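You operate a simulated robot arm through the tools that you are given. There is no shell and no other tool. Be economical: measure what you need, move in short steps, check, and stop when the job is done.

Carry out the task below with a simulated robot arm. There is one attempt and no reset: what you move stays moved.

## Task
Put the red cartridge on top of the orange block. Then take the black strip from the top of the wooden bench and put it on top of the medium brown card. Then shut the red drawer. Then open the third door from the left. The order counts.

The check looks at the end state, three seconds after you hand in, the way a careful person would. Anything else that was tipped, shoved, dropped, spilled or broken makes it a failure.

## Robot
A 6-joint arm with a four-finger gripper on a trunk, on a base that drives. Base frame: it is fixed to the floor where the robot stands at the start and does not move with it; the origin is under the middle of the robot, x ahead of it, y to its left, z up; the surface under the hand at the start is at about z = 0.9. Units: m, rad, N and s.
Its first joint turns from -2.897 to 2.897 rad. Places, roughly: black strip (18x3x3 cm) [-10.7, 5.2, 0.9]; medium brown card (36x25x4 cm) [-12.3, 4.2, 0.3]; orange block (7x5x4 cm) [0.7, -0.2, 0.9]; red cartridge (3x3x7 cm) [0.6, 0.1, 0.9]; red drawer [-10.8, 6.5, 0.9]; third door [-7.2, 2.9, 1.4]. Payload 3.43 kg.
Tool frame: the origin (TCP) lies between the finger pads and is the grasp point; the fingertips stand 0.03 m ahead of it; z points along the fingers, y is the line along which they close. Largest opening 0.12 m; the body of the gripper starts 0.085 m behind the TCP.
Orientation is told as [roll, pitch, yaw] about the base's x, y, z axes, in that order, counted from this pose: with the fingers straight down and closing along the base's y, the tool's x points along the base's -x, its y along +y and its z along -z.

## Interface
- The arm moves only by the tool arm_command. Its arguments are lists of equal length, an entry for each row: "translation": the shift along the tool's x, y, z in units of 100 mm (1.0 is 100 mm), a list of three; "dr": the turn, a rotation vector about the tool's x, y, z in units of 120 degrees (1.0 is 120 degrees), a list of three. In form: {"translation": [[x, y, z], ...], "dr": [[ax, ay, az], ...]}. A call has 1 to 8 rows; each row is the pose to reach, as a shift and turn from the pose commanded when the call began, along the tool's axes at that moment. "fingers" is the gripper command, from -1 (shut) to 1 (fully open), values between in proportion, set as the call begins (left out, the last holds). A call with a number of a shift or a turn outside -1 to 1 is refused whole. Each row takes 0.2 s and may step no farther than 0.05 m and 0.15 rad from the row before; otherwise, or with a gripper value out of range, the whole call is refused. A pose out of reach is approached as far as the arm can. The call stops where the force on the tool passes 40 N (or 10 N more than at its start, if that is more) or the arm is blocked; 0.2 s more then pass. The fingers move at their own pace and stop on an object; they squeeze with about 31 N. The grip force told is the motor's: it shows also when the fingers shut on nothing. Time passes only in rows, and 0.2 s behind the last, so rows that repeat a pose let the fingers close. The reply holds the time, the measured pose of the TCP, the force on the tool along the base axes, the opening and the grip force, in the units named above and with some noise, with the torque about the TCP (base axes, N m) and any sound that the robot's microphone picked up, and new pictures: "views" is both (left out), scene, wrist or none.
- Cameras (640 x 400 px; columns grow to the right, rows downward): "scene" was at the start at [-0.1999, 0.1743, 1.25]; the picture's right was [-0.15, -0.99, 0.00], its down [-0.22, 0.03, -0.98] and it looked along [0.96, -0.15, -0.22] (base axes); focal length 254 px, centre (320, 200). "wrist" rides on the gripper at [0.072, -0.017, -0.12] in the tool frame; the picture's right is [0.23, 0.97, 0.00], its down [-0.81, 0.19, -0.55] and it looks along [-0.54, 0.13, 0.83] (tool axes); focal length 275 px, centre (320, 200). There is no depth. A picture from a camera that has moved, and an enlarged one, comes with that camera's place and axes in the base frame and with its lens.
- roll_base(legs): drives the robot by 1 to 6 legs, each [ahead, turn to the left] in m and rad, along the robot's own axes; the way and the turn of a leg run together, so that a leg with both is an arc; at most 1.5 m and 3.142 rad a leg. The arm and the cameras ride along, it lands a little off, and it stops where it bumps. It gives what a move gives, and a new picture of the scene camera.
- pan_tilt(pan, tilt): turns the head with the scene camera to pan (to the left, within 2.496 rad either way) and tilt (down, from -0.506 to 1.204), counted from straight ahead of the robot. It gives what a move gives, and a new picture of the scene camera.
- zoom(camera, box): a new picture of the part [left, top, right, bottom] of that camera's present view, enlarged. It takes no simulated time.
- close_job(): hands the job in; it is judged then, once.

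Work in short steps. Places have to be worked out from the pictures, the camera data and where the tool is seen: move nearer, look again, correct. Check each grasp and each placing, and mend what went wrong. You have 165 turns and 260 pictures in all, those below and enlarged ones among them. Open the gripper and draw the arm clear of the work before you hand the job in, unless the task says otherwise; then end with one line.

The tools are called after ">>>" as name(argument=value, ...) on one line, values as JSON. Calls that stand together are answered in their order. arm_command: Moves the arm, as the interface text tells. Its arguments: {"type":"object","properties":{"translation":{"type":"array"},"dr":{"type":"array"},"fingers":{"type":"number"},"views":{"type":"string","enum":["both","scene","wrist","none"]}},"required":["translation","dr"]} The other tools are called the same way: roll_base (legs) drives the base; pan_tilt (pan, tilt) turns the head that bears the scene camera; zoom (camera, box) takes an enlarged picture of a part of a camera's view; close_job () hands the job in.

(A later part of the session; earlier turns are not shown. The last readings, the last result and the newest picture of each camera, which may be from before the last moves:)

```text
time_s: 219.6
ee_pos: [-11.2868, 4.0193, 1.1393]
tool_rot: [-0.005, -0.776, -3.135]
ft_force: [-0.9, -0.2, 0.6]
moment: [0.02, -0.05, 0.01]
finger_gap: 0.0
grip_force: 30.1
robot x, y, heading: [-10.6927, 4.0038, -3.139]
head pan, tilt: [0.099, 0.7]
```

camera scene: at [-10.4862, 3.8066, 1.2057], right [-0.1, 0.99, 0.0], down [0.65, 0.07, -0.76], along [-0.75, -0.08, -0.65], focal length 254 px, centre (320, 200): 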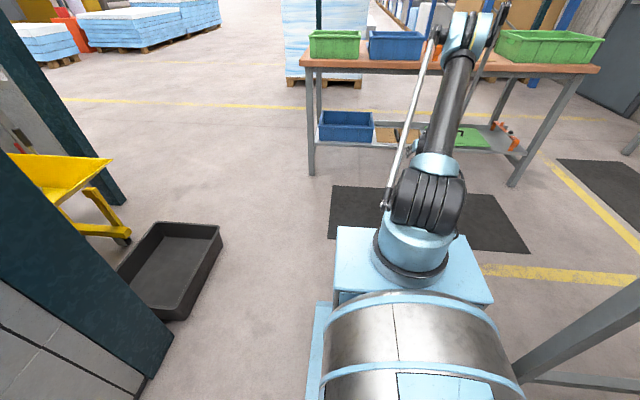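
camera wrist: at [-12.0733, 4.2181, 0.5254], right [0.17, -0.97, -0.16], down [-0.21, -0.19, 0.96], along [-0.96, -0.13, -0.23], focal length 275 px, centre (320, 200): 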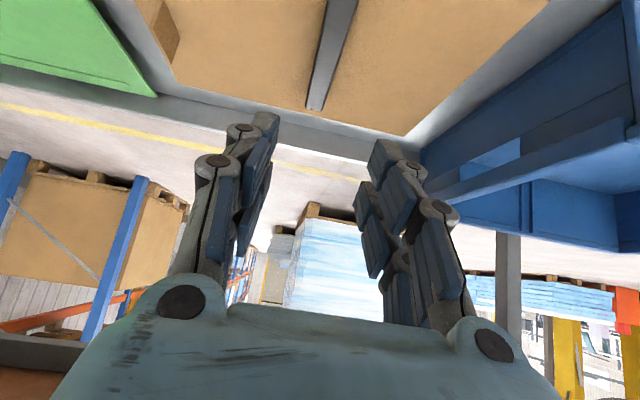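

>>> arm_command(translation=[[-0.3, 0, -0.3], [-0.6, 0, -0.6], [-0.85, 0, -0.85]], dr=[[0, 0, 0], [0, 0, 0], [0, 0, 0]], views="none")

>>> roll_base(legs=[[0.77, 0], [0, -0.8], [0, -0.775], [1.2, 0]])

>>> pan_tilt(pan=-0.55, tilt=0.4)

```text
time_s: 220.4
ee_pos: [-11.2894, 4.0212, 1.2617]
tool_rot: [-0.004, -0.776, -3.136]
ft_force: [0.7, 0.6, 0.5]
moment: [0.01, 0.0, -0.03]
finger_gap: 0.0001
grip_force: 30.9
robot x, y, heading: [-10.6949, 4.004, -3.137]
head pan, tilt: [0.099, 0.7]
```

```text
time_s: 234.8
ee_pos: [-11.4597, 5.7677, 1.2625]
tool_rot: [-0.004, -0.775, 1.586]
ft_force: [0.0, 0.5, 0.6]
moment: [0.02, 0.01, 0.0]
finger_gap: 0.0001
grip_force: 30.8
robot x, y, heading: [-11.4689, 5.1778, 1.578]
head pan, tilt: [0.099, 0.7]
camera scene: at [-11.6647, 4.9621, 1.2056], right [0.99, 0.11, 0.0], down [0.07, -0.65, -0.76], along [-0.08, 0.75, -0.65], focal length 254 px, centre (320, 200)
```

scene: 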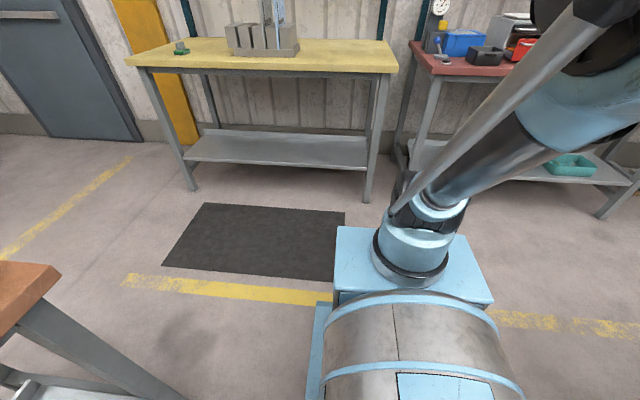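

```text
time_s: 235.9
ee_pos: [-11.4615, 5.7528, 1.2678]
tool_rot: [-0.005, -0.787, 1.587]
ft_force: [0.0, -0.2, 0.7]
moment: [-0.02, 0.01, -0.02]
finger_gap: 0.0
grip_force: 31.4
robot x, y, heading: [-11.4688, 5.1726, 1.584]
head pan, tilt: [-0.55, 0.4]
camera scene: at [-11.6079, 4.9576, 1.2325], right [0.86, -0.51, 0.01], down [-0.2, -0.35, -0.92], along [0.47, 0.79, -0.4], focal length 254 px, centre (320, 200)
```

scene: 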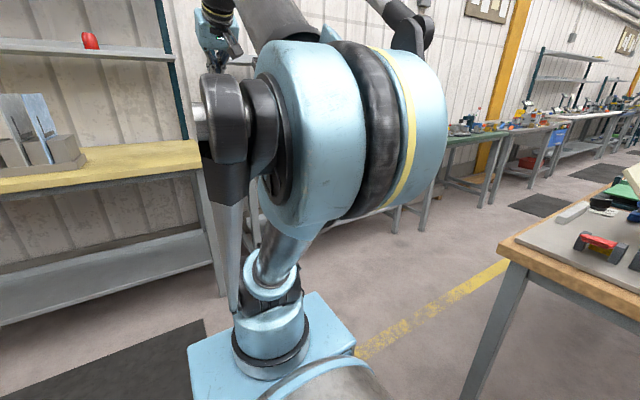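

The wooden table's corner is at (-10.88, 5.22) and the red bench's front at y≈6.27. I slip the robot diagonally to about (-11.1, 5.67) and face +y again.

>>> roll_base(legs=[[0, -0.65], [0.62, 0], [0, 0.5]])

>>> pan_tilt(pan=0.0, tilt=0.4)

```text
time_s: 242.9
ee_pos: [-11.0166, 6.2565, 1.2676]
tool_rot: [-0.005, -0.786, 1.453]
ft_force: [0.7, -0.5, 0.8]
moment: [0.01, 0.0, 0.03]
finger_gap: 0.0
grip_force: 31.6
robot x, y, heading: [-11.1021, 5.6866, 1.446]
head pan, tilt: [-0.55, 0.4]
camera scene: at [-11.2657, 5.4886, 1.2325], right [0.78, -0.62, 0.01], down [-0.24, -0.32, -0.92], along [0.57, 0.71, -0.4], focal length 254 px, centre (320, 200)
```

scene: 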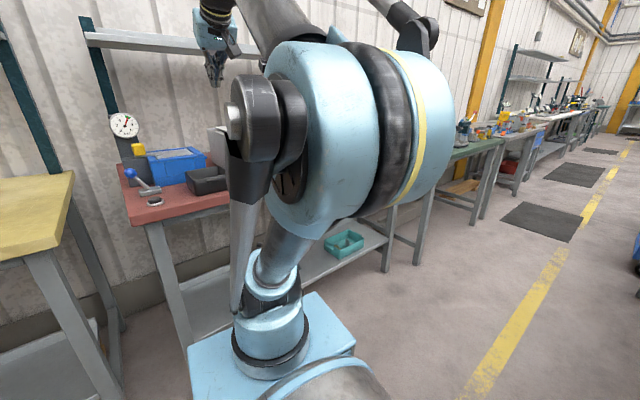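

```text
time_s: 243.9
ee_pos: [-11.0196, 6.2416, 1.2746]
tool_rot: [-0.006, -0.799, 1.452]
ft_force: [0.4, 0.4, -0.4]
moment: [-0.01, 0.01, -0.01]
finger_gap: 0.0
grip_force: 31.2
robot x, y, heading: [-11.1004, 5.6851, 1.449]
head pan, tilt: [0.0, 0.4]
camera scene: at [-11.312, 5.5083, 1.2323], right [0.99, -0.12, 0.0], down [-0.05, -0.4, -0.92], along [0.11, 0.91, -0.4], focal length 254 px, centre (320, 200)
```

scene: 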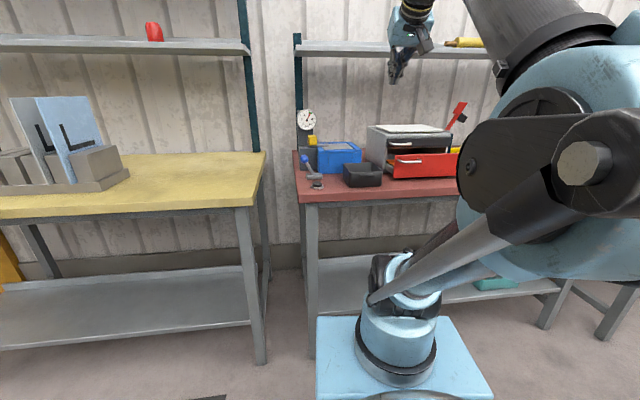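

>>> zoom(camera="scene", box=[290, 90, 480, 210])

>>> zoom(camera="wrist", box=[0, 0, 640, 400])

```text
3.33 times, centred on (385, 150) of scene
camera zoom: at [-11.312, 5.5083, 1.2323], right [0.99, -0.12, 0.0], down [-0.05, -0.4, -0.92], along [0.11, 0.91, -0.4], focal length 846 px, centre (103, 367)
```

zoom: 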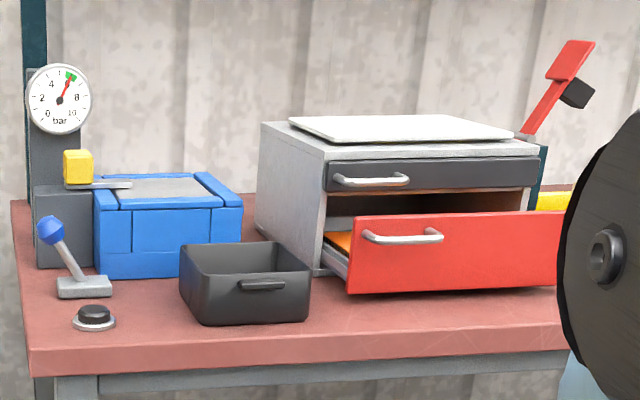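

```text
1.00 times, centred on (320, 200) of wrist (not enlarged: the box is as wide or as high as the picture)
camera zoom: at [-11.0179, 6.1038, 1.3077], right [-0.98, -0.04, -0.17], down [-0.17, 0.19, 0.97], along [-0.01, 0.98, -0.2], focal length 275 px, centre (320, 200)
```

zoom: 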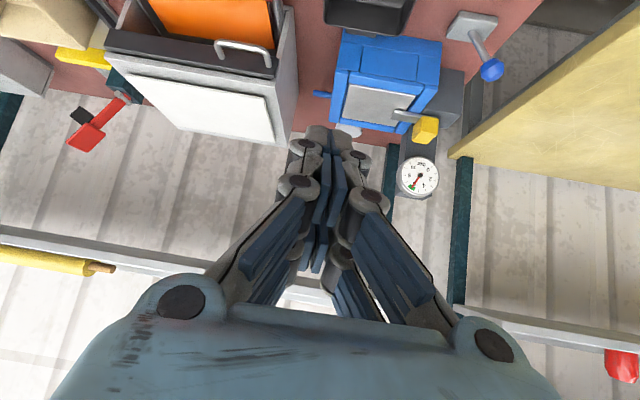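

Triangulating, the red drawer front is at y≈6.38 (x -10.93..-10.65, z 0.92..1.01). It sticks out about 0.11 m, with the box face at y≈6.49. I'll push its middle, right of the handle, at x≈-10.76 with closed fingers. First I align the yaw and move right.

>>> arm_command(translation=[[-0.03, -0.33, 0.03], [-0.05, -0.66, 0.06], [-0.08, -1.0, 0.09]], dr=[[-0.013, 0, -0.013], [-0.027, 0, -0.026], [-0.04, 0, -0.039]], views="none")

>>> arm_command(translation=[[0, -0.33, 0], [0, -0.66, 0], [0, -1.0, 0]], dr=[[0, 0, 0], [0, 0, 0], [0, 0, 0]], views="none")

>>> arm_command(translation=[[0.2, -0.3, 0.2], [0.4, -0.6, 0.4]], dr=[[0, 0, 0], [0, 0, 0]], views="both")

```text
time_s: 244.7
ee_pos: [-10.9184, 6.2415, 1.2754]
tool_rot: [-0.005, -0.799, 1.568]
ft_force: [0.0, -0.5, -0.2]
moment: [0.0, -0.02, -0.03]
finger_gap: 0.0001
grip_force: 31.3
robot x, y, heading: [-11.0975, 5.6867, 1.443]
head pan, tilt: [0.0, 0.4]
```

```text
time_s: 245.5
ee_pos: [-10.8179, 6.2391, 1.2758]
tool_rot: [-0.005, -0.797, 1.569]
ft_force: [-0.7, 0.2, -0.4]
moment: [0.01, 0.0, -0.02]
finger_gap: 0.0001
grip_force: 31.2
robot x, y, heading: [-11.1024, 5.6857, 1.449]
head pan, tilt: [0.0, 0.4]
```

```text
time_s: 246.1
ee_pos: [-10.7588, 6.2426, 1.218]
tool_rot: [-0.004, -0.8, 1.569]
ft_force: [-0.2, -0.6, -0.5]
moment: [0.02, 0.01, -0.01]
finger_gap: 0.0001
grip_force: 31.2
robot x, y, heading: [-11.101, 5.6867, 1.448]
head pan, tilt: [0.0, 0.4]
camera scene: at [-11.3122, 5.5082, 1.2323], right [0.99, -0.12, 0.0], down [-0.05, -0.4, -0.92], along [0.11, 0.91, -0.4], focal length 254 px, centre (320, 200)
camera wrist: at [-10.7411, 6.1059, 1.2505], right [-0.97, -0.16, -0.17], down [-0.19, 0.17, 0.97], along [-0.12, 0.97, -0.2], focal length 275 px, centre (320, 200)
```

scene: 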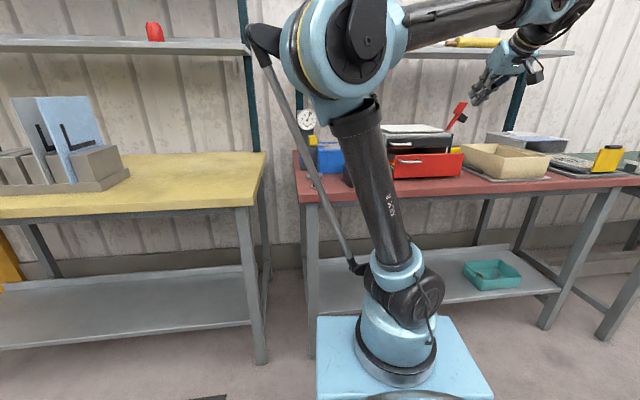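
wrist: 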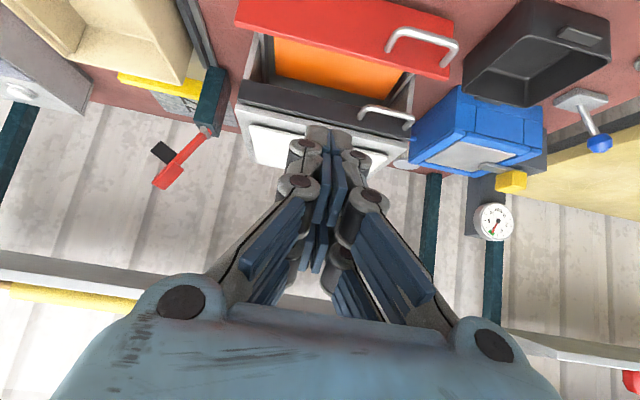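

The wrist view confirms the drawer front: top edge at y≈6.39, x -10.90..-10.65. I lower in front of it to z≈0.972.

>>> arm_command(translation=[[0.33, 0, 0.33], [0.66, 0, 0.66], [0.98, 0, 0.98]], dr=[[0, 0, 0], [0, 0, 0], [0, 0, 0]], views="none")

>>> arm_command(translation=[[0.25, 0, 0.25], [0.5, 0, 0.5], [0.76, 0, 0.76]], dr=[[0, 0, 0], [0, 0, 0], [0, 0, 0]], views="both")

>>> zoom(camera="scene", box=[360, 90, 520, 190])

```text
time_s: 246.9
ee_pos: [-10.7592, 6.2448, 1.0837]
tool_rot: [-0.005, -0.799, 1.57]
ft_force: [0.0, 0.8, 0.5]
moment: [0.02, 0.01, 0.01]
finger_gap: 0.0002
grip_force: 31.5
robot x, y, heading: [-11.1023, 5.6875, 1.448]
head pan, tilt: [0.0, 0.4]
```

```text
time_s: 247.7
ee_pos: [-10.7574, 6.2452, 0.9764]
tool_rot: [-0.006, -0.799, 1.57]
ft_force: [0.9, 0.4, -0.7]
moment: [0.02, 0.02, 0.0]
finger_gap: 0.0003
grip_force: 31.6
robot x, y, heading: [-11.0992, 5.6888, 1.446]
head pan, tilt: [0.0, 0.4]
camera scene: at [-11.3121, 5.5084, 1.2323], right [0.99, -0.12, 0.0], down [-0.05, -0.4, -0.92], along [0.11, 0.91, -0.4], focal length 254 px, centre (320, 200)
camera wrist: at [-10.74, 6.1075, 1.0089], right [-0.97, -0.16, -0.17], down [-0.19, 0.17, 0.97], along [-0.12, 0.97, -0.2], focal length 275 px, centre (320, 200)
```

scene: 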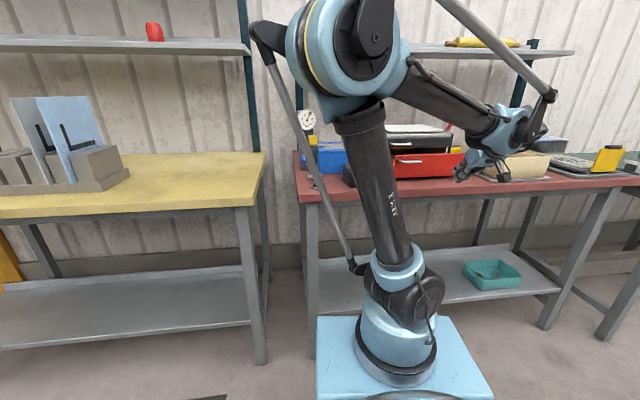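
wrist: 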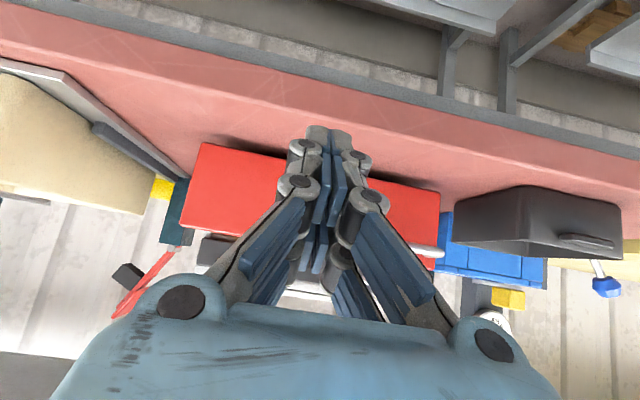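

```text
4.00 times, centred on (440, 140) of scene
camera zoom: at [-11.3121, 5.5084, 1.2323], right [0.99, -0.12, 0.0], down [-0.05, -0.4, -0.92], along [0.11, 0.91, -0.4], focal length 1016 px, centre (-160, 440)
```

zoom: 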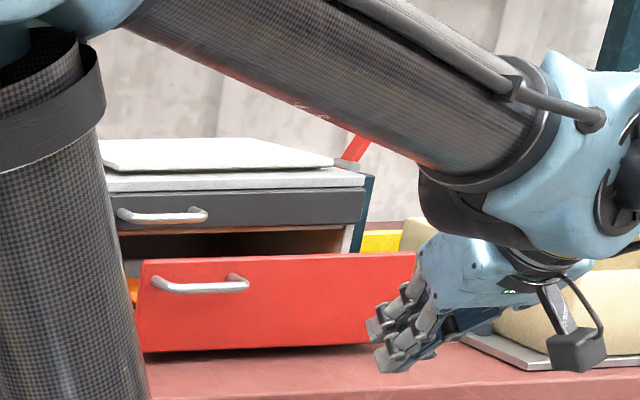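

Aligned, with the fingers centred on the red front. I push forward; contact is expected after about 11 cm.

>>> arm_command(translation=[[-0.3, 0, 0.3], [-0.6, 0, 0.6], [-0.7, 0, 0.7], [-0.8, 0, 0.8]], dr=[[0, 0, 0], [0, 0, 0], [0, 0, 0], [0, 0, 0]], views="wrist")

>>> zoom(camera="scene", box=[360, 90, 520, 190])

```text
time_s: 248.7
ee_pos: [-10.7561, 6.3587, 0.9774]
tool_rot: [-0.005, -0.797, 1.571]
ft_force: [0.1, 0.3, 0.0]
moment: [0.03, 0.0, -0.02]
finger_gap: 0.0
grip_force: 31.1
robot x, y, heading: [-11.0979, 5.6834, 1.448]
head pan, tilt: [0.0, 0.4]
camera wrist: at [-10.7378, 6.2216, 1.0099], right [-0.97, -0.16, -0.17], down [-0.19, 0.17, 0.97], along [-0.12, 0.97, -0.2], focal length 275 px, centre (320, 200)
```

wrist: 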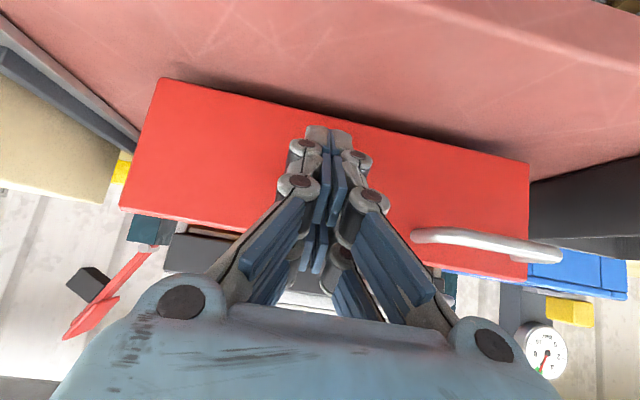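

```text
4.00 times, centred on (440, 140) of scene
camera zoom: at [-11.3121, 5.5084, 1.2323], right [0.99, -0.12, 0.0], down [-0.05, -0.4, -0.92], along [0.11, 0.91, -0.4], focal length 1016 px, centre (-160, 440)
```

zoom: 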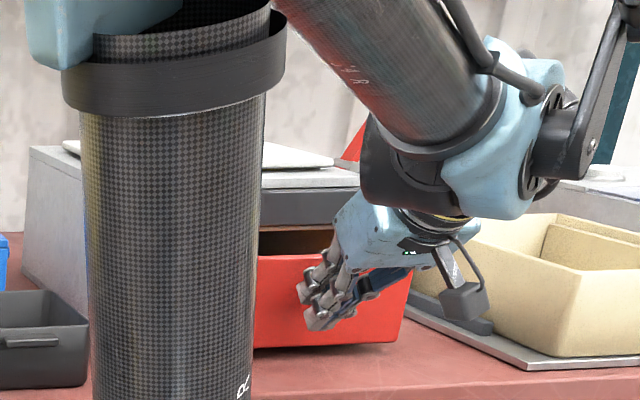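

Just about at contact. I push on in 12 mm rows while watching the force.

>>> arm_command(translation=[[-0.08, 0, 0.08], [-0.16, 0, 0.16], [-0.24, 0, 0.24], [-0.32, 0, 0.32], [-0.4, 0, 0.4]], dr=[[0, 0, 0], [0, 0, 0], [0, 0, 0], [0, 0, 0], [0, 0, 0]], views="wrist")

```text
time_s: 249.9
ee_pos: [-10.757, 6.4155, 0.9759]
tool_rot: [-0.007, -0.799, 1.568]
ft_force: [-0.3, 0.6, 0.0]
moment: [0.0, -0.01, -0.01]
finger_gap: 0.0
grip_force: 31.0
robot x, y, heading: [-11.1008, 5.6891, 1.447]
head pan, tilt: [0.0, 0.4]
camera wrist: at [-10.7411, 6.2785, 1.0079], right [-0.97, -0.16, -0.17], down [-0.19, 0.17, 0.97], along [-0.12, 0.97, -0.2], focal length 275 px, centre (320, 200)
```

wrist: 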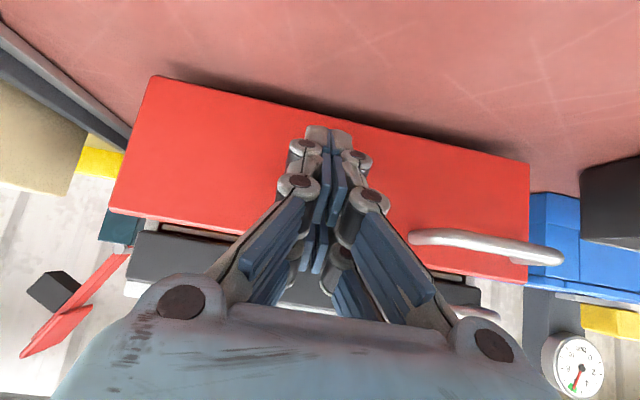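

The drawer slides freely with the hand. I push the remaining ~6 cm until it resists.

>>> arm_command(translation=[[-0.1, 0, 0.1], [-0.2, 0, 0.2], [-0.28, 0, 0.28], [-0.35, 0, 0.35], [-0.42, 0, 0.42]], dr=[[0, 0, 0], [0, 0, 0], [0, 0, 0], [0, 0, 0], [0, 0, 0]], views="wrist")

>>> zoom(camera="scene", box=[360, 90, 520, 190])

```text
time_s: 251.0
ee_pos: [-10.755, 6.4497, 0.9826]
tool_rot: [-0.007, -0.807, 1.568]
ft_force: [2.2, 2.2, -1.2]
moment: [-0.04, 0.1, 0.06]
finger_gap: 0.0
grip_force: 33.7
robot x, y, heading: [-11.0996, 5.6872, 1.446]
head pan, tilt: [0.0, 0.4]
stopped in row 5: the force on the tool passed its limit at 56 N (the readings are from after the stop); the commanded pose is now the measured one
camera wrist: at [-10.7397, 6.313, 1.015], right [-0.97, -0.15, -0.17], down [-0.2, 0.16, 0.97], along [-0.12, 0.97, -0.19], focal length 275 px, centre (320, 200)
```

wrist: 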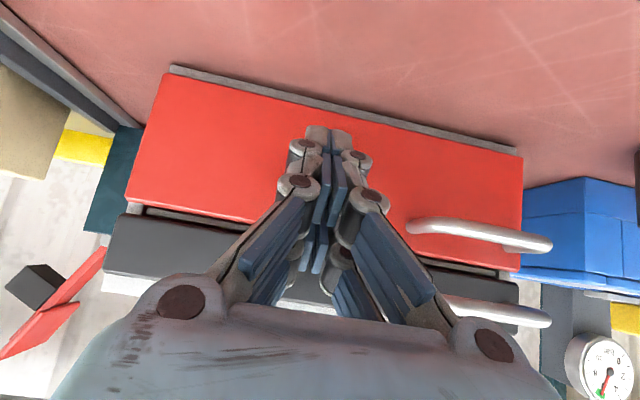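

```text
4.00 times, centred on (440, 140) of scene
camera zoom: at [-11.3116, 5.509, 1.2326], right [0.99, -0.12, 0.0], down [-0.05, -0.4, -0.92], along [0.11, 0.91, -0.4], focal length 1016 px, centre (-160, 440)
```

zoom: 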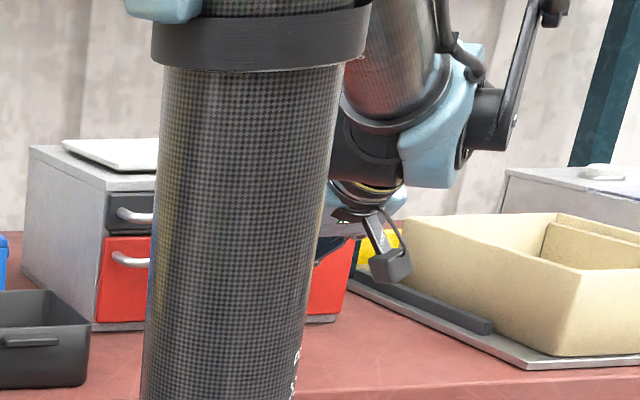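

The drawer met its stop and is flush with the box. I back off and raise the arm to check.

>>> arm_command(translation=[[0.33, 0, -0.33], [0.66, 0, -0.66], [0.98, 0, -0.98]], dr=[[0, 0, 0], [0, 0, 0], [0, 0, 0]], views="wrist")

>>> arm_command(translation=[[-0.25, 0.2, -0.33], [-0.5, 0.5, -0.6], [-0.75, 0.8, -0.85], [-0.9, 1.0, -1.0]], dr=[[0, 0, 0], [0, 0, 0], [0, 0, 0], [0, 0, 0]], views="none")

>>> arm_command(translation=[[-0.25, 0.3, -0.25], [-0.5, 0.6, -0.5], [-0.75, 0.9, -0.75], [-0.95, 1.0, -1.0]], dr=[[0, 0, 0], [0, 0, 0], [0, 0, 0], [0, 0, 0]], views="scene")

>>> zoom(camera="scene", box=[290, 90, 480, 210])

```text
time_s: 251.8
ee_pos: [-10.7581, 6.3131, 0.9797]
tool_rot: [-0.01, -0.806, 1.571]
ft_force: [1.3, -0.2, -0.1]
moment: [0.0, 0.01, 0.05]
finger_gap: 0.0002
grip_force: 33.3
robot x, y, heading: [-11.1023, 5.6857, 1.45]
head pan, tilt: [0.0, 0.4]
camera wrist: at [-10.7412, 6.1754, 1.0115], right [-0.97, -0.15, -0.17], down [-0.2, 0.16, 0.97], along [-0.12, 0.97, -0.19], focal length 275 px, centre (320, 200)
```

wrist: 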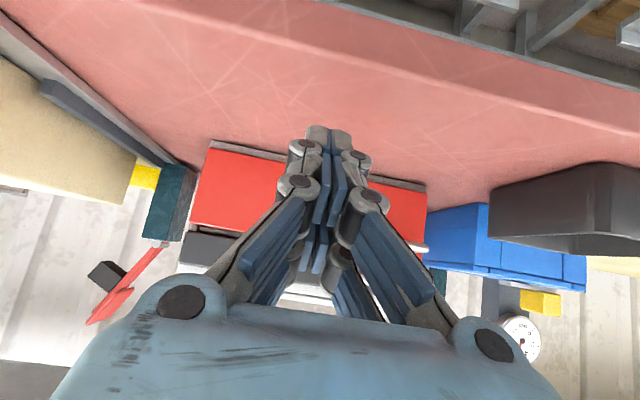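

```text
time_s: 252.8
ee_pos: [-10.8587, 6.3027, 1.1131]
tool_rot: [-0.009, -0.806, 1.568]
ft_force: [-0.9, 0.3, 0.4]
moment: [-0.04, -0.02, -0.01]
finger_gap: 0.0
grip_force: 33.4
robot x, y, heading: [-11.097, 5.6846, 1.445]
head pan, tilt: [0.0, 0.4]
```

```text
time_s: 253.8
ee_pos: [-10.9605, 6.2986, 1.249]
tool_rot: [-0.01, -0.808, 1.57]
ft_force: [0.6, -0.3, 0.2]
moment: [-0.01, 0.01, 0.01]
finger_gap: 0.0
grip_force: 33.9
robot x, y, heading: [-11.0975, 5.6859, 1.444]
head pan, tilt: [0.0, 0.4]
camera scene: at [-11.3122, 5.5083, 1.2323], right [0.99, -0.12, 0.0], down [-0.05, -0.4, -0.92], along [0.11, 0.91, -0.4], focal length 254 px, centre (320, 200)
```

scene: 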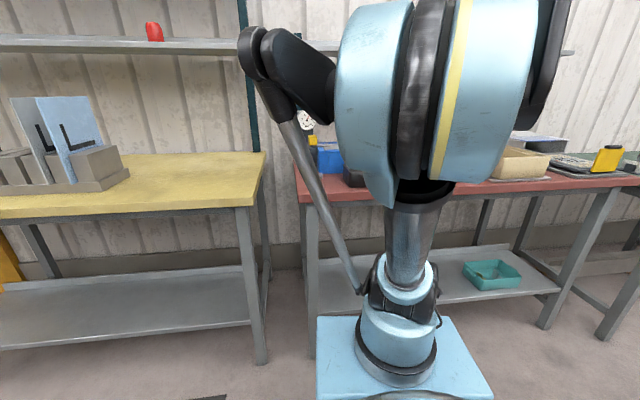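

```text
3.33 times, centred on (385, 150) of scene
camera zoom: at [-11.3122, 5.5083, 1.2323], right [0.99, -0.12, 0.0], down [-0.05, -0.4, -0.92], along [0.11, 0.91, -0.4], focal length 846 px, centre (103, 367)
```

zoom: 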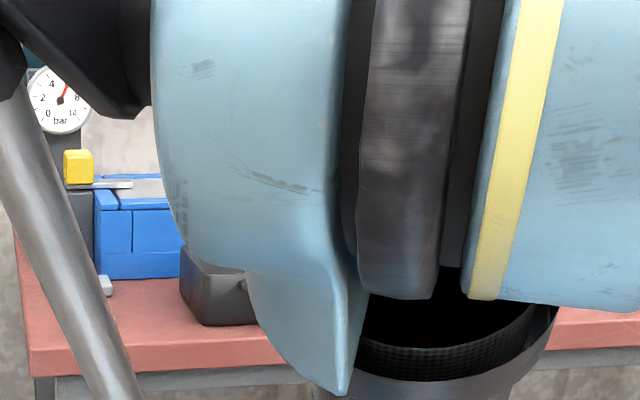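

The arm blocks the view. I back out diagonally, which should give a clear look at the drawer.

>>> roll_base(legs=[[0, -0.51], [-0.62, 0]])

>>> pan_tilt(pan=0.4, tilt=0.3)

```text
time_s: 258.8
ee_pos: [-11.0353, 5.6635, 1.2491]
tool_rot: [-0.007, -0.807, 1.069]
ft_force: [-0.2, 0.0, 0.1]
moment: [0.0, 0.03, -0.01]
finger_gap: 0.0
grip_force: 33.6
robot x, y, heading: [-11.4515, 5.1946, 0.947]
head pan, tilt: [0.0, 0.4]
camera scene: at [-11.7221, 5.1389, 1.2323], right [0.81, -0.58, 0.0], down [-0.23, -0.33, -0.92], along [0.54, 0.74, -0.4], focal length 254 px, centre (320, 200)
```

scene: 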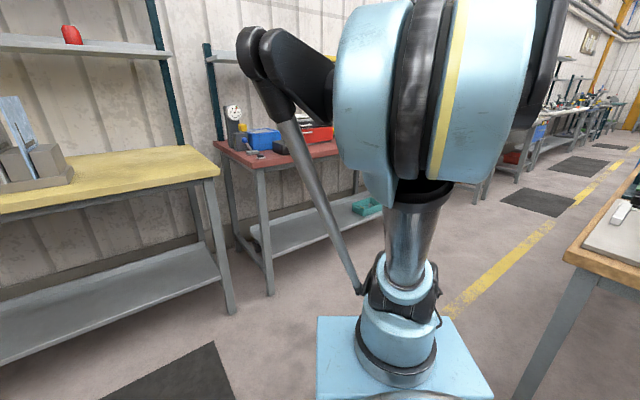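

```text
time_s: 259.7
ee_pos: [-11.0446, 5.6518, 1.2567]
tool_rot: [-0.011, -0.818, 1.068]
ft_force: [1.0, -0.8, 0.6]
moment: [0.0, 0.0, 0.01]
finger_gap: 0.0
grip_force: 33.1
robot x, y, heading: [-11.4495, 5.1927, 0.95]
head pan, tilt: [0.4, 0.3]
camera scene: at [-11.7553, 5.1548, 1.2417], right [0.97, -0.22, -0.01], down [-0.07, -0.3, -0.95], along [0.21, 0.93, -0.31], focal length 254 px, centre (320, 200)
```

scene: 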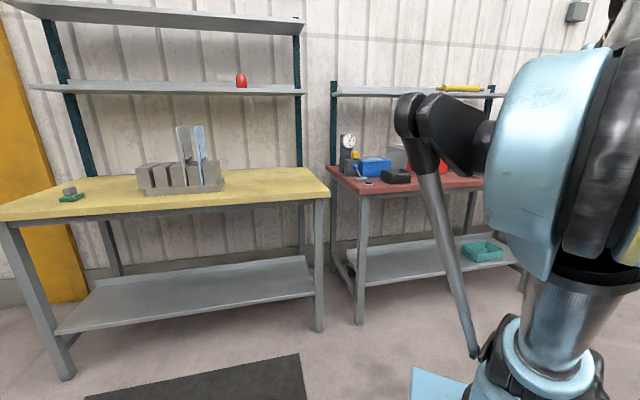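

Still occluded by the elbow. I turn to face -y and go back to the aisle, then look back at the drawer from there.

>>> roll_base(legs=[[0, -1.26], [0, -1.26], [1.28, 0]])

>>> pan_tilt(pan=2.49, tilt=0.2)

>>> zoom(camera="scene", box=[200, 80, 520, 280])

```text
time_s: 273.4
ee_pos: [-11.4905, 3.2509, 1.2562]
tool_rot: [-0.01, -0.819, -1.436]
ft_force: [0.8, -0.4, 0.4]
moment: [-0.02, 0.0, 0.01]
finger_gap: 0.0
grip_force: 33.1
robot x, y, heading: [-11.4347, 3.8638, -1.558]
head pan, tilt: [0.4, 0.3]
camera scene: at [-11.2096, 4.0711, 1.2417], right [-0.92, -0.4, -0.01], down [-0.12, 0.28, -0.95], along [0.38, -0.87, -0.31], focal length 254 px, centre (320, 200)
```

scene: 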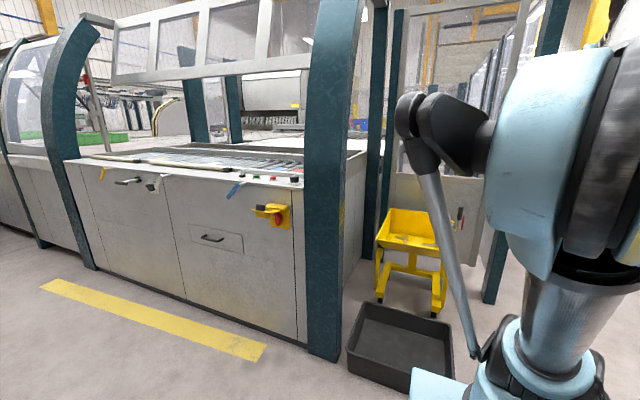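

```text
time_s: 275.4
ee_pos: [-11.4888, 3.265, 1.2633]
tool_rot: [-0.014, -0.831, -1.434]
ft_force: [0.3, 0.2, 0.4]
moment: [-0.01, -0.01, -0.04]
finger_gap: 0.0002
grip_force: 33.3
robot x, y, heading: [-11.4369, 3.8591, -1.559]
head pan, tilt: [2.491, 0.201]
camera scene: at [-11.1913, 4.2313, 1.2531], right [0.8, -0.6, -0.01], down [-0.12, -0.15, -0.98], along [0.58, 0.79, -0.19], focal length 254 px, centre (320, 200)
```

scene: 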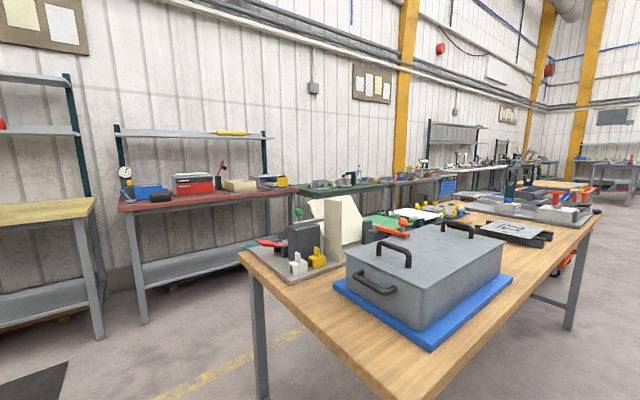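

```text
2.00 times, centred on (360, 180) of scene
camera zoom: at [-11.1913, 4.2313, 1.2531], right [0.8, -0.6, -0.01], down [-0.12, -0.15, -0.98], along [0.58, 0.79, -0.19], focal length 508 px, centre (240, 240)
```

zoom: 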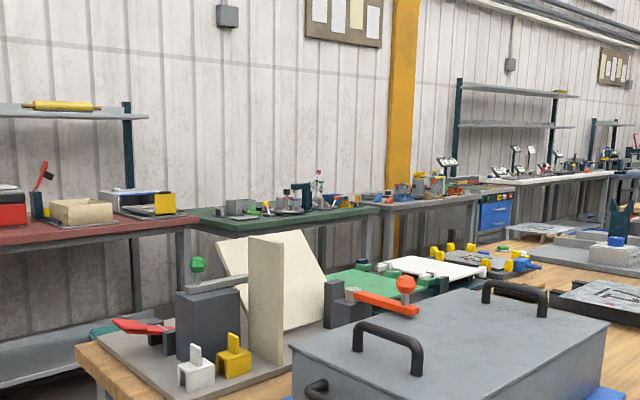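

>>> zoom(camera="scene", box=[100, 150, 260, 250])

```text
4.00 times, centred on (180, 200) of scene
camera zoom: at [-11.1913, 4.2313, 1.2531], right [0.8, -0.6, -0.01], down [-0.12, -0.15, -0.98], along [0.58, 0.79, -0.19], focal length 1016 px, centre (880, 200)
```

zoom: 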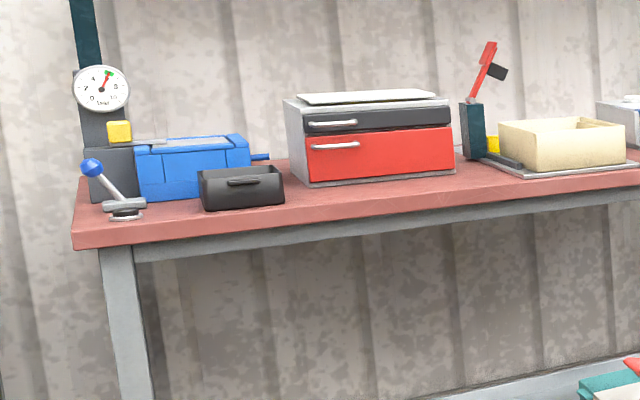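

The drawer is fully shut and nothing else has moved. Now the door: I turn left to face +x and drive back along the aisle.

>>> roll_base(legs=[[0, 0.8], [0, 0.74], [1.3, 0]])

>>> pan_tilt(pan=0.0, tilt=0.2)

```text
time_s: 286.6
ee_pos: [-9.5313, 3.7658, 1.263]
tool_rot: [-0.014, -0.832, 0.121]
ft_force: [0.8, -0.4, 0.3]
moment: [0.0, 0.0, -0.02]
finger_gap: 0.0
grip_force: 33.5
robot x, y, heading: [-10.1231, 3.828, -0.002]
head pan, tilt: [2.491, 0.201]
camera scene: at [-10.4926, 4.0751, 1.2531], right [0.61, 0.79, -0.01], down [0.15, -0.12, -0.98], along [-0.78, 0.6, -0.19], focal length 254 px, centre (320, 200)
```

scene: 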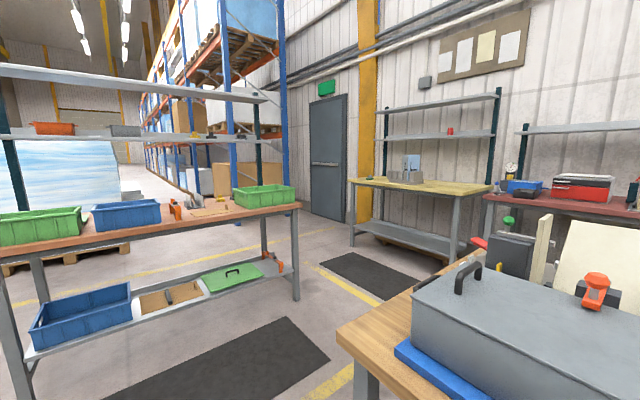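

```text
time_s: 288.8
ee_pos: [-9.5454, 3.7682, 1.272]
tool_rot: [-0.017, -0.842, 0.122]
ft_force: [-1.0, 0.3, -0.3]
moment: [0.0, 0.0, -0.02]
finger_gap: 0.0
grip_force: 33.2
robot x, y, heading: [-10.1268, 3.8288, -0.001]
head pan, tilt: [0.0, 0.201]
camera scene: at [-10.3255, 4.0182, 1.2509], right [0.0, -1.0, 0.0], down [-0.21, 0.0, -0.98], along [0.98, 0.0, -0.21], focal length 254 px, centre (320, 200)
```

scene: 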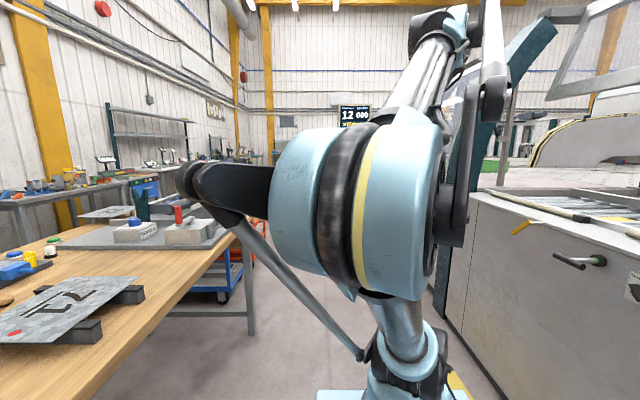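

Strip, card and drawer all look right in that view. The aisle ahead is clear; I drive 2.65 m to x≈-7.47 and look at the machine doors.

>>> roll_base(legs=[[1.3, 0], [1.35, 0]])

>>> pan_tilt(pan=-1.57, tilt=0.1)

```text
time_s: 302.0
ee_pos: [-6.8846, 3.6204, 1.2709]
tool_rot: [-0.016, -0.843, 0.079]
ft_force: [0.1, -1.0, -0.6]
moment: [-0.03, -0.05, 0.03]
finger_gap: 0.0002
grip_force: 33.4
robot x, y, heading: [-7.4655, 3.7077, -0.048]
head pan, tilt: [0.0, 0.201]
camera scene: at [-7.654, 3.9042, 1.2509], right [-0.05, -1.0, 0.0], down [-0.21, 0.01, -0.98], along [0.98, -0.05, -0.21], focal length 254 px, centre (320, 200)
```

scene: 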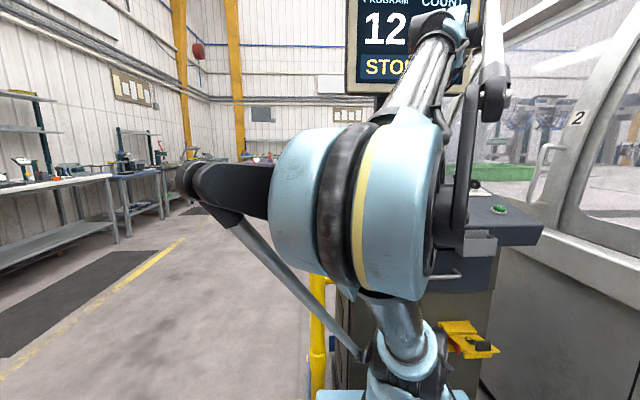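

```text
time_s: 303.6
ee_pos: [-6.9006, 3.6227, 1.2789]
tool_rot: [-0.021, -0.855, 0.081]
ft_force: [0.4, 0.5, 0.6]
moment: [0.01, -0.01, 0.02]
finger_gap: 0.0
grip_force: 33.5
robot x, y, heading: [-7.4657, 3.7044, -0.046]
head pan, tilt: [-1.571, 0.099]
camera scene: at [-7.7512, 3.8167, 1.2615], right [-1.0, 0.05, 0.01], down [-0.01, 0.1, -0.99], along [-0.05, -0.99, -0.1], focal length 254 px, centre (320, 200)
```

scene: 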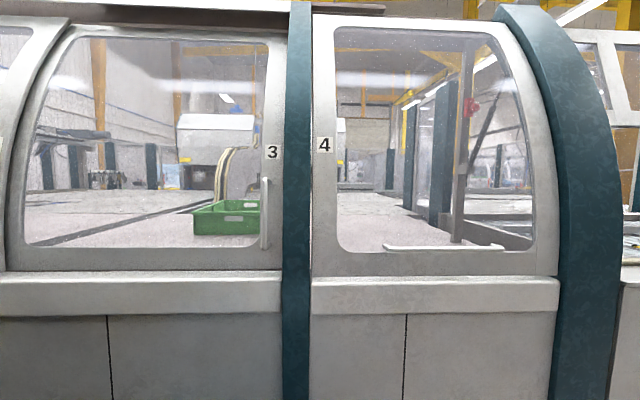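

Door 3 is directly in view, with a vertical bar handle at its right edge, by the "3" label. I zoom in to judge how it opens.

>>> zoom(camera="scene", box=[200, 120, 360, 300])

>>> pan_tilt(pan=-0.95, tilt=0.1)

```text
2.22 times, centred on (280, 210) of scene
camera zoom: at [-7.7512, 3.8167, 1.2615], right [-1.0, 0.05, 0.01], down [-0.01, 0.1, -0.99], along [-0.05, -0.99, -0.1], focal length 564 px, centre (409, 178)
```

zoom: 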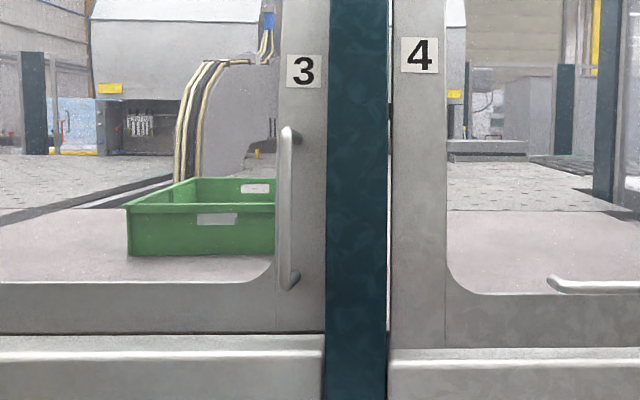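

```text
time_s: 304.7
ee_pos: [-6.9003, 3.6233, 1.2786]
tool_rot: [-0.022, -0.856, 0.08]
ft_force: [-0.2, 0.1, 0.6]
moment: [-0.01, 0.0, -0.01]
finger_gap: 0.0001
grip_force: 33.1
robot x, y, heading: [-7.466, 3.7063, -0.049]
head pan, tilt: [-0.949, 0.099]
camera scene: at [-7.697, 3.8314, 1.2608], right [-0.84, -0.54, 0.01], down [-0.07, 0.08, -0.99], along [0.54, -0.84, -0.11], focal length 254 px, centre (320, 200)
```

scene: 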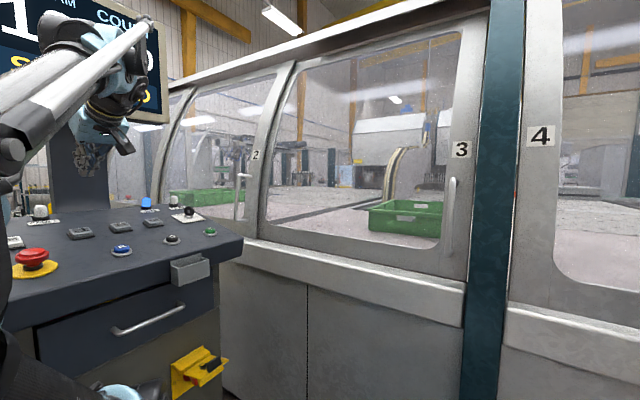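

>>> zoom(camera="scene", box=[150, 60, 350, 270])

>>> zoom(camera="scene", box=[380, 10, 540, 290])

```text
1.90 times, centred on (250, 165) of scene
camera zoom: at [-7.697, 3.8314, 1.2608], right [-0.84, -0.54, 0.01], down [-0.07, 0.08, -0.99], along [0.54, -0.84, -0.11], focal length 484 px, centre (453, 267)
```

zoom: 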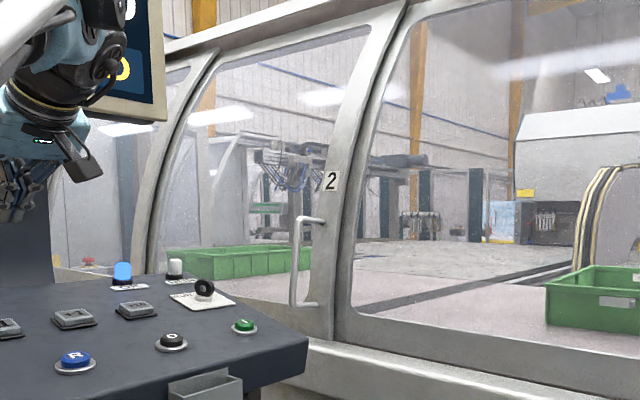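

```text
1.43 times, centred on (460, 150) of scene
camera zoom: at [-7.697, 3.8314, 1.2608], right [-0.84, -0.54, 0.01], down [-0.07, 0.08, -0.99], along [0.54, -0.84, -0.11], focal length 363 px, centre (120, 271)
```

zoom: 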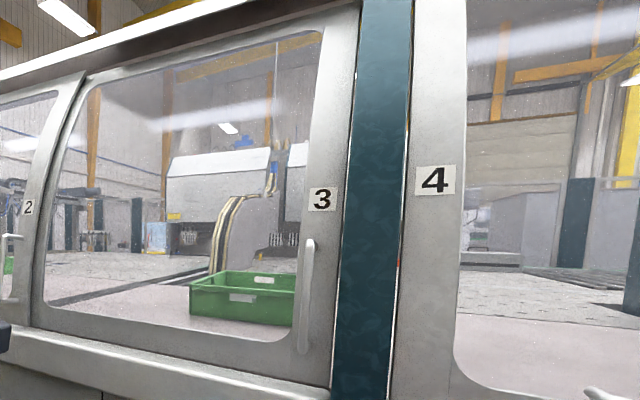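

The handle bar triangulates to about (-7.63, 3.07, z 1.05..1.25). The door seems to slide left or hinge on its left. I back away from the console and re-approach to stand at about (-7.42, 3.9), then face the machine.

>>> roll_base(legs=[[-0.25, 0], [0, -0.55], [-0.35, 0], [0, 0.6], [0.58, 0]])

>>> roll_base(legs=[[0, -0.8], [0, -0.77]])

```text
time_s: 314.9
ee_pos: [-6.8556, 3.8686, 1.2787]
tool_rot: [-0.023, -0.856, 0.137]
ft_force: [-0.5, 0.6, 0.2]
moment: [-0.01, 0.03, 0.03]
finger_gap: 0.0
grip_force: 33.1
robot x, y, heading: [-7.4237, 3.921, 0.019]
head pan, tilt: [-0.949, 0.099]
camera scene: at [-7.6649, 4.032, 1.2608], right [-0.8, -0.59, 0.01], down [-0.07, 0.08, -0.99], along [0.59, -0.8, -0.11], focal length 254 px, centre (320, 200)
```

scene: 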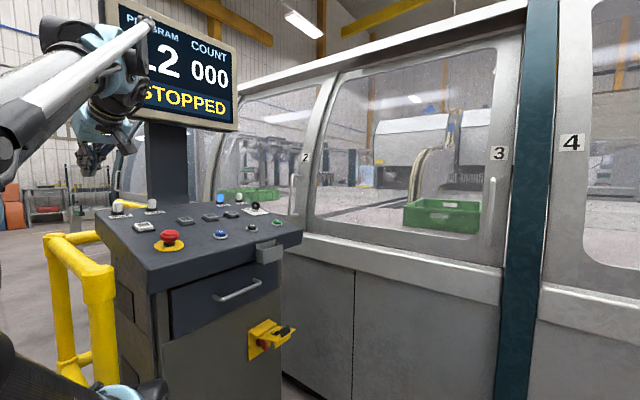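

```text
time_s: 320.0
ee_pos: [-7.4804, 3.3671, 1.2852]
tool_rot: [-0.023, -0.869, -1.439]
ft_force: [1.0, 0.7, -0.1]
moment: [0.02, 0.02, -0.02]
finger_gap: 0.0
grip_force: 33.4
robot x, y, heading: [-7.4154, 3.9204, -1.569]
head pan, tilt: [-0.949, 0.099]
camera scene: at [-7.3009, 4.1604, 1.2607], right [-0.59, 0.81, 0.01], down [0.08, 0.07, -0.99], along [-0.81, -0.58, -0.11], focal length 254 px, centre (320, 200)
```

scene: 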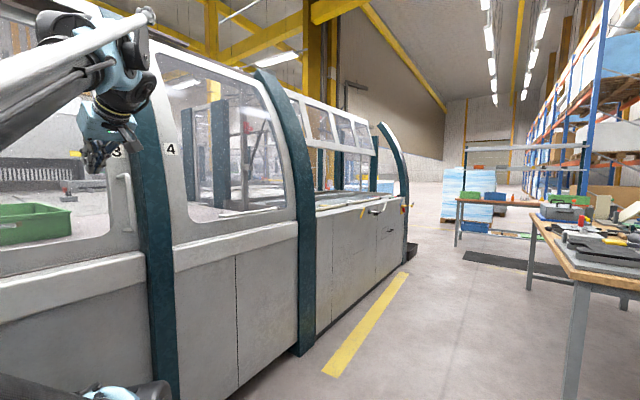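

A third view confirms the handle at (-7.631, 3.065), z≈1.135. I tilt the tool toward horizontal while moving right and forward, opening the fingers partway.

>>> arm_command(translation=[[-0.09, -0.24, 0.22], [-0.17, -0.48, 0.44], [-0.26, -0.71, 0.66], [-0.35, -0.95, 0.88]], dr=[[0, -0.069, 0], [0, -0.138, 0], [0, -0.207, 0], [0, -0.276, 0]], fingers=0.1, views="both")

```text
time_s: 321.0
ee_pos: [-7.5649, 3.2825, 1.2664]
tool_rot: [-0.151, -1.462, -1.307]
ft_force: [-0.2, 0.2, -0.3]
moment: [-0.06, -0.03, 0.04]
finger_gap: 0.0662
grip_force: 0.1
robot x, y, heading: [-7.4158, 3.9205, -1.569]
head pan, tilt: [-0.949, 0.099]
camera scene: at [-7.3009, 4.1604, 1.2608], right [-0.59, 0.81, 0.01], down [0.08, 0.07, -0.99], along [-0.81, -0.58, -0.11], focal length 254 px, centre (320, 200)
camera wrist: at [-7.595, 3.4065, 1.209], right [0.96, 0.13, -0.24], down [0.15, 0.48, 0.86], along [0.23, -0.87, 0.44], focal length 275 px, centre (320, 200)
```

scene: 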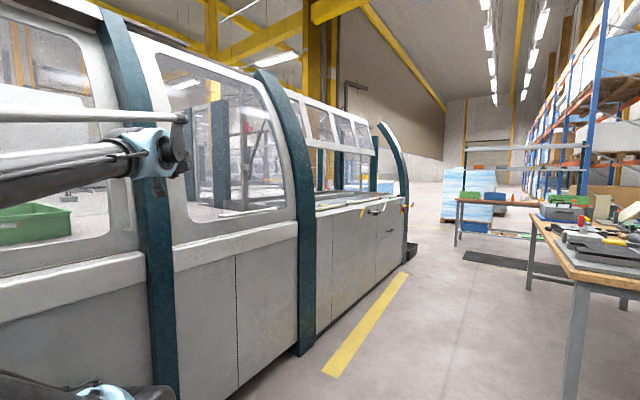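
wrist: 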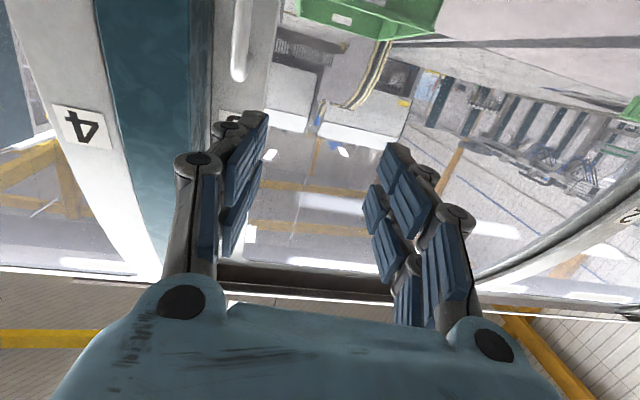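

The tool is nearly horizontal now, and the handle bar shows ahead on the left side of the picture. I fix the small yaw offset and move in front of the handle, still about 10 cm off.

>>> arm_command(translation=[[0.25, -0.19, 0.2], [0.5, -0.38, 0.45], [0.75, -0.57, 0.7], [1.0, -0.765, 0.95]], dr=[[0.013, 0, 0.001], [0.026, 0, 0.003], [0.038, 0, 0.004], [0.051, 0, 0.006]], views="wrist")

>>> pan_tilt(pan=-0.4, tilt=0.2)

```text
time_s: 322.0
ee_pos: [-7.6334, 3.1903, 1.1566]
tool_rot: [-0.15, -1.46, -1.415]
ft_force: [-0.2, 0.0, 0.0]
moment: [-0.03, 0.01, -0.01]
finger_gap: 0.0658
grip_force: 0.1
robot x, y, heading: [-7.4127, 3.9233, -1.569]
head pan, tilt: [-0.949, 0.099]
camera wrist: at [-7.6503, 3.317, 1.0984], right [0.97, 0.03, -0.25], down [0.2, 0.46, 0.86], along [0.14, -0.89, 0.44], focal length 275 px, centre (320, 200)
```

wrist: 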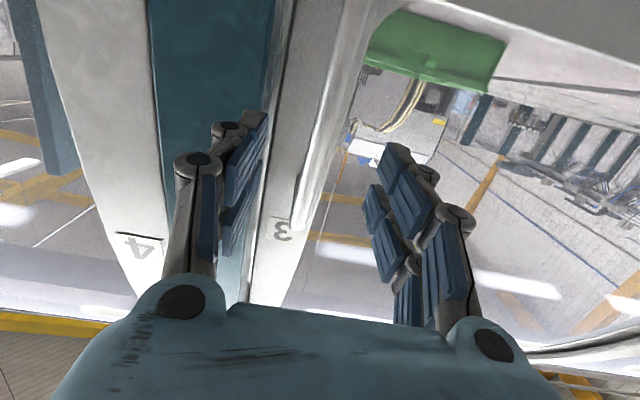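

```text
time_s: 322.9
ee_pos: [-7.6334, 3.1897, 1.1571]
tool_rot: [-0.152, -1.463, -1.416]
ft_force: [1.1, 0.2, -0.5]
moment: [0.02, 0.03, 0.02]
finger_gap: 0.0658
grip_force: 0.1
robot x, y, heading: [-7.413, 3.9221, -1.568]
head pan, tilt: [-0.4, 0.201]
camera scene: at [-7.2624, 4.1283, 1.251], right [-0.92, 0.39, 0.01], down [0.08, 0.2, -0.98], along [-0.38, -0.9, -0.21], focal length 254 px, centre (320, 200)
```

scene: 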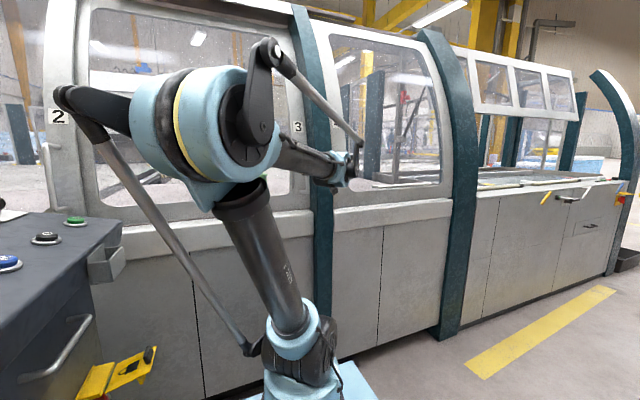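

>>> zoom(camera="wrist", box=[200, 0, 440, 260])

>>> zoom(camera="scene", box=[260, 100, 400, 220])

```text
1.54 times, centred on (320, 130) of wrist
camera zoom: at [-7.6504, 3.317, 1.0991], right [0.97, 0.03, -0.24], down [0.2, 0.46, 0.86], along [0.14, -0.89, 0.44], focal length 424 px, centre (320, 308)
```

zoom: 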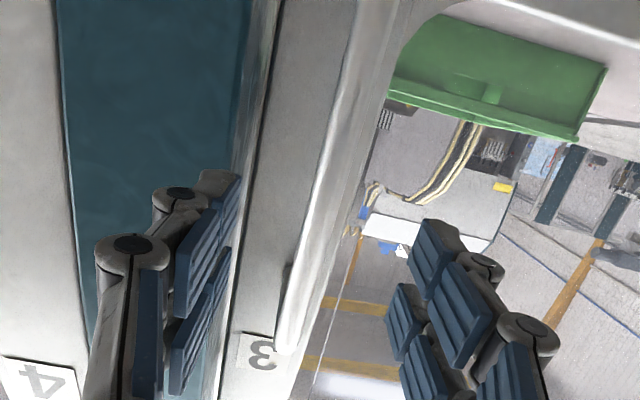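

```text
3.33 times, centred on (330, 160) of scene
camera zoom: at [-7.2624, 4.1283, 1.251], right [-0.92, 0.39, 0.01], down [0.08, 0.2, -0.98], along [-0.38, -0.9, -0.21], focal length 846 px, centre (287, 333)
```

zoom: 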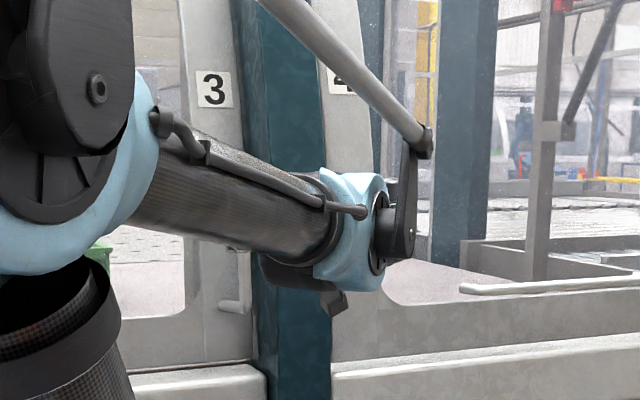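

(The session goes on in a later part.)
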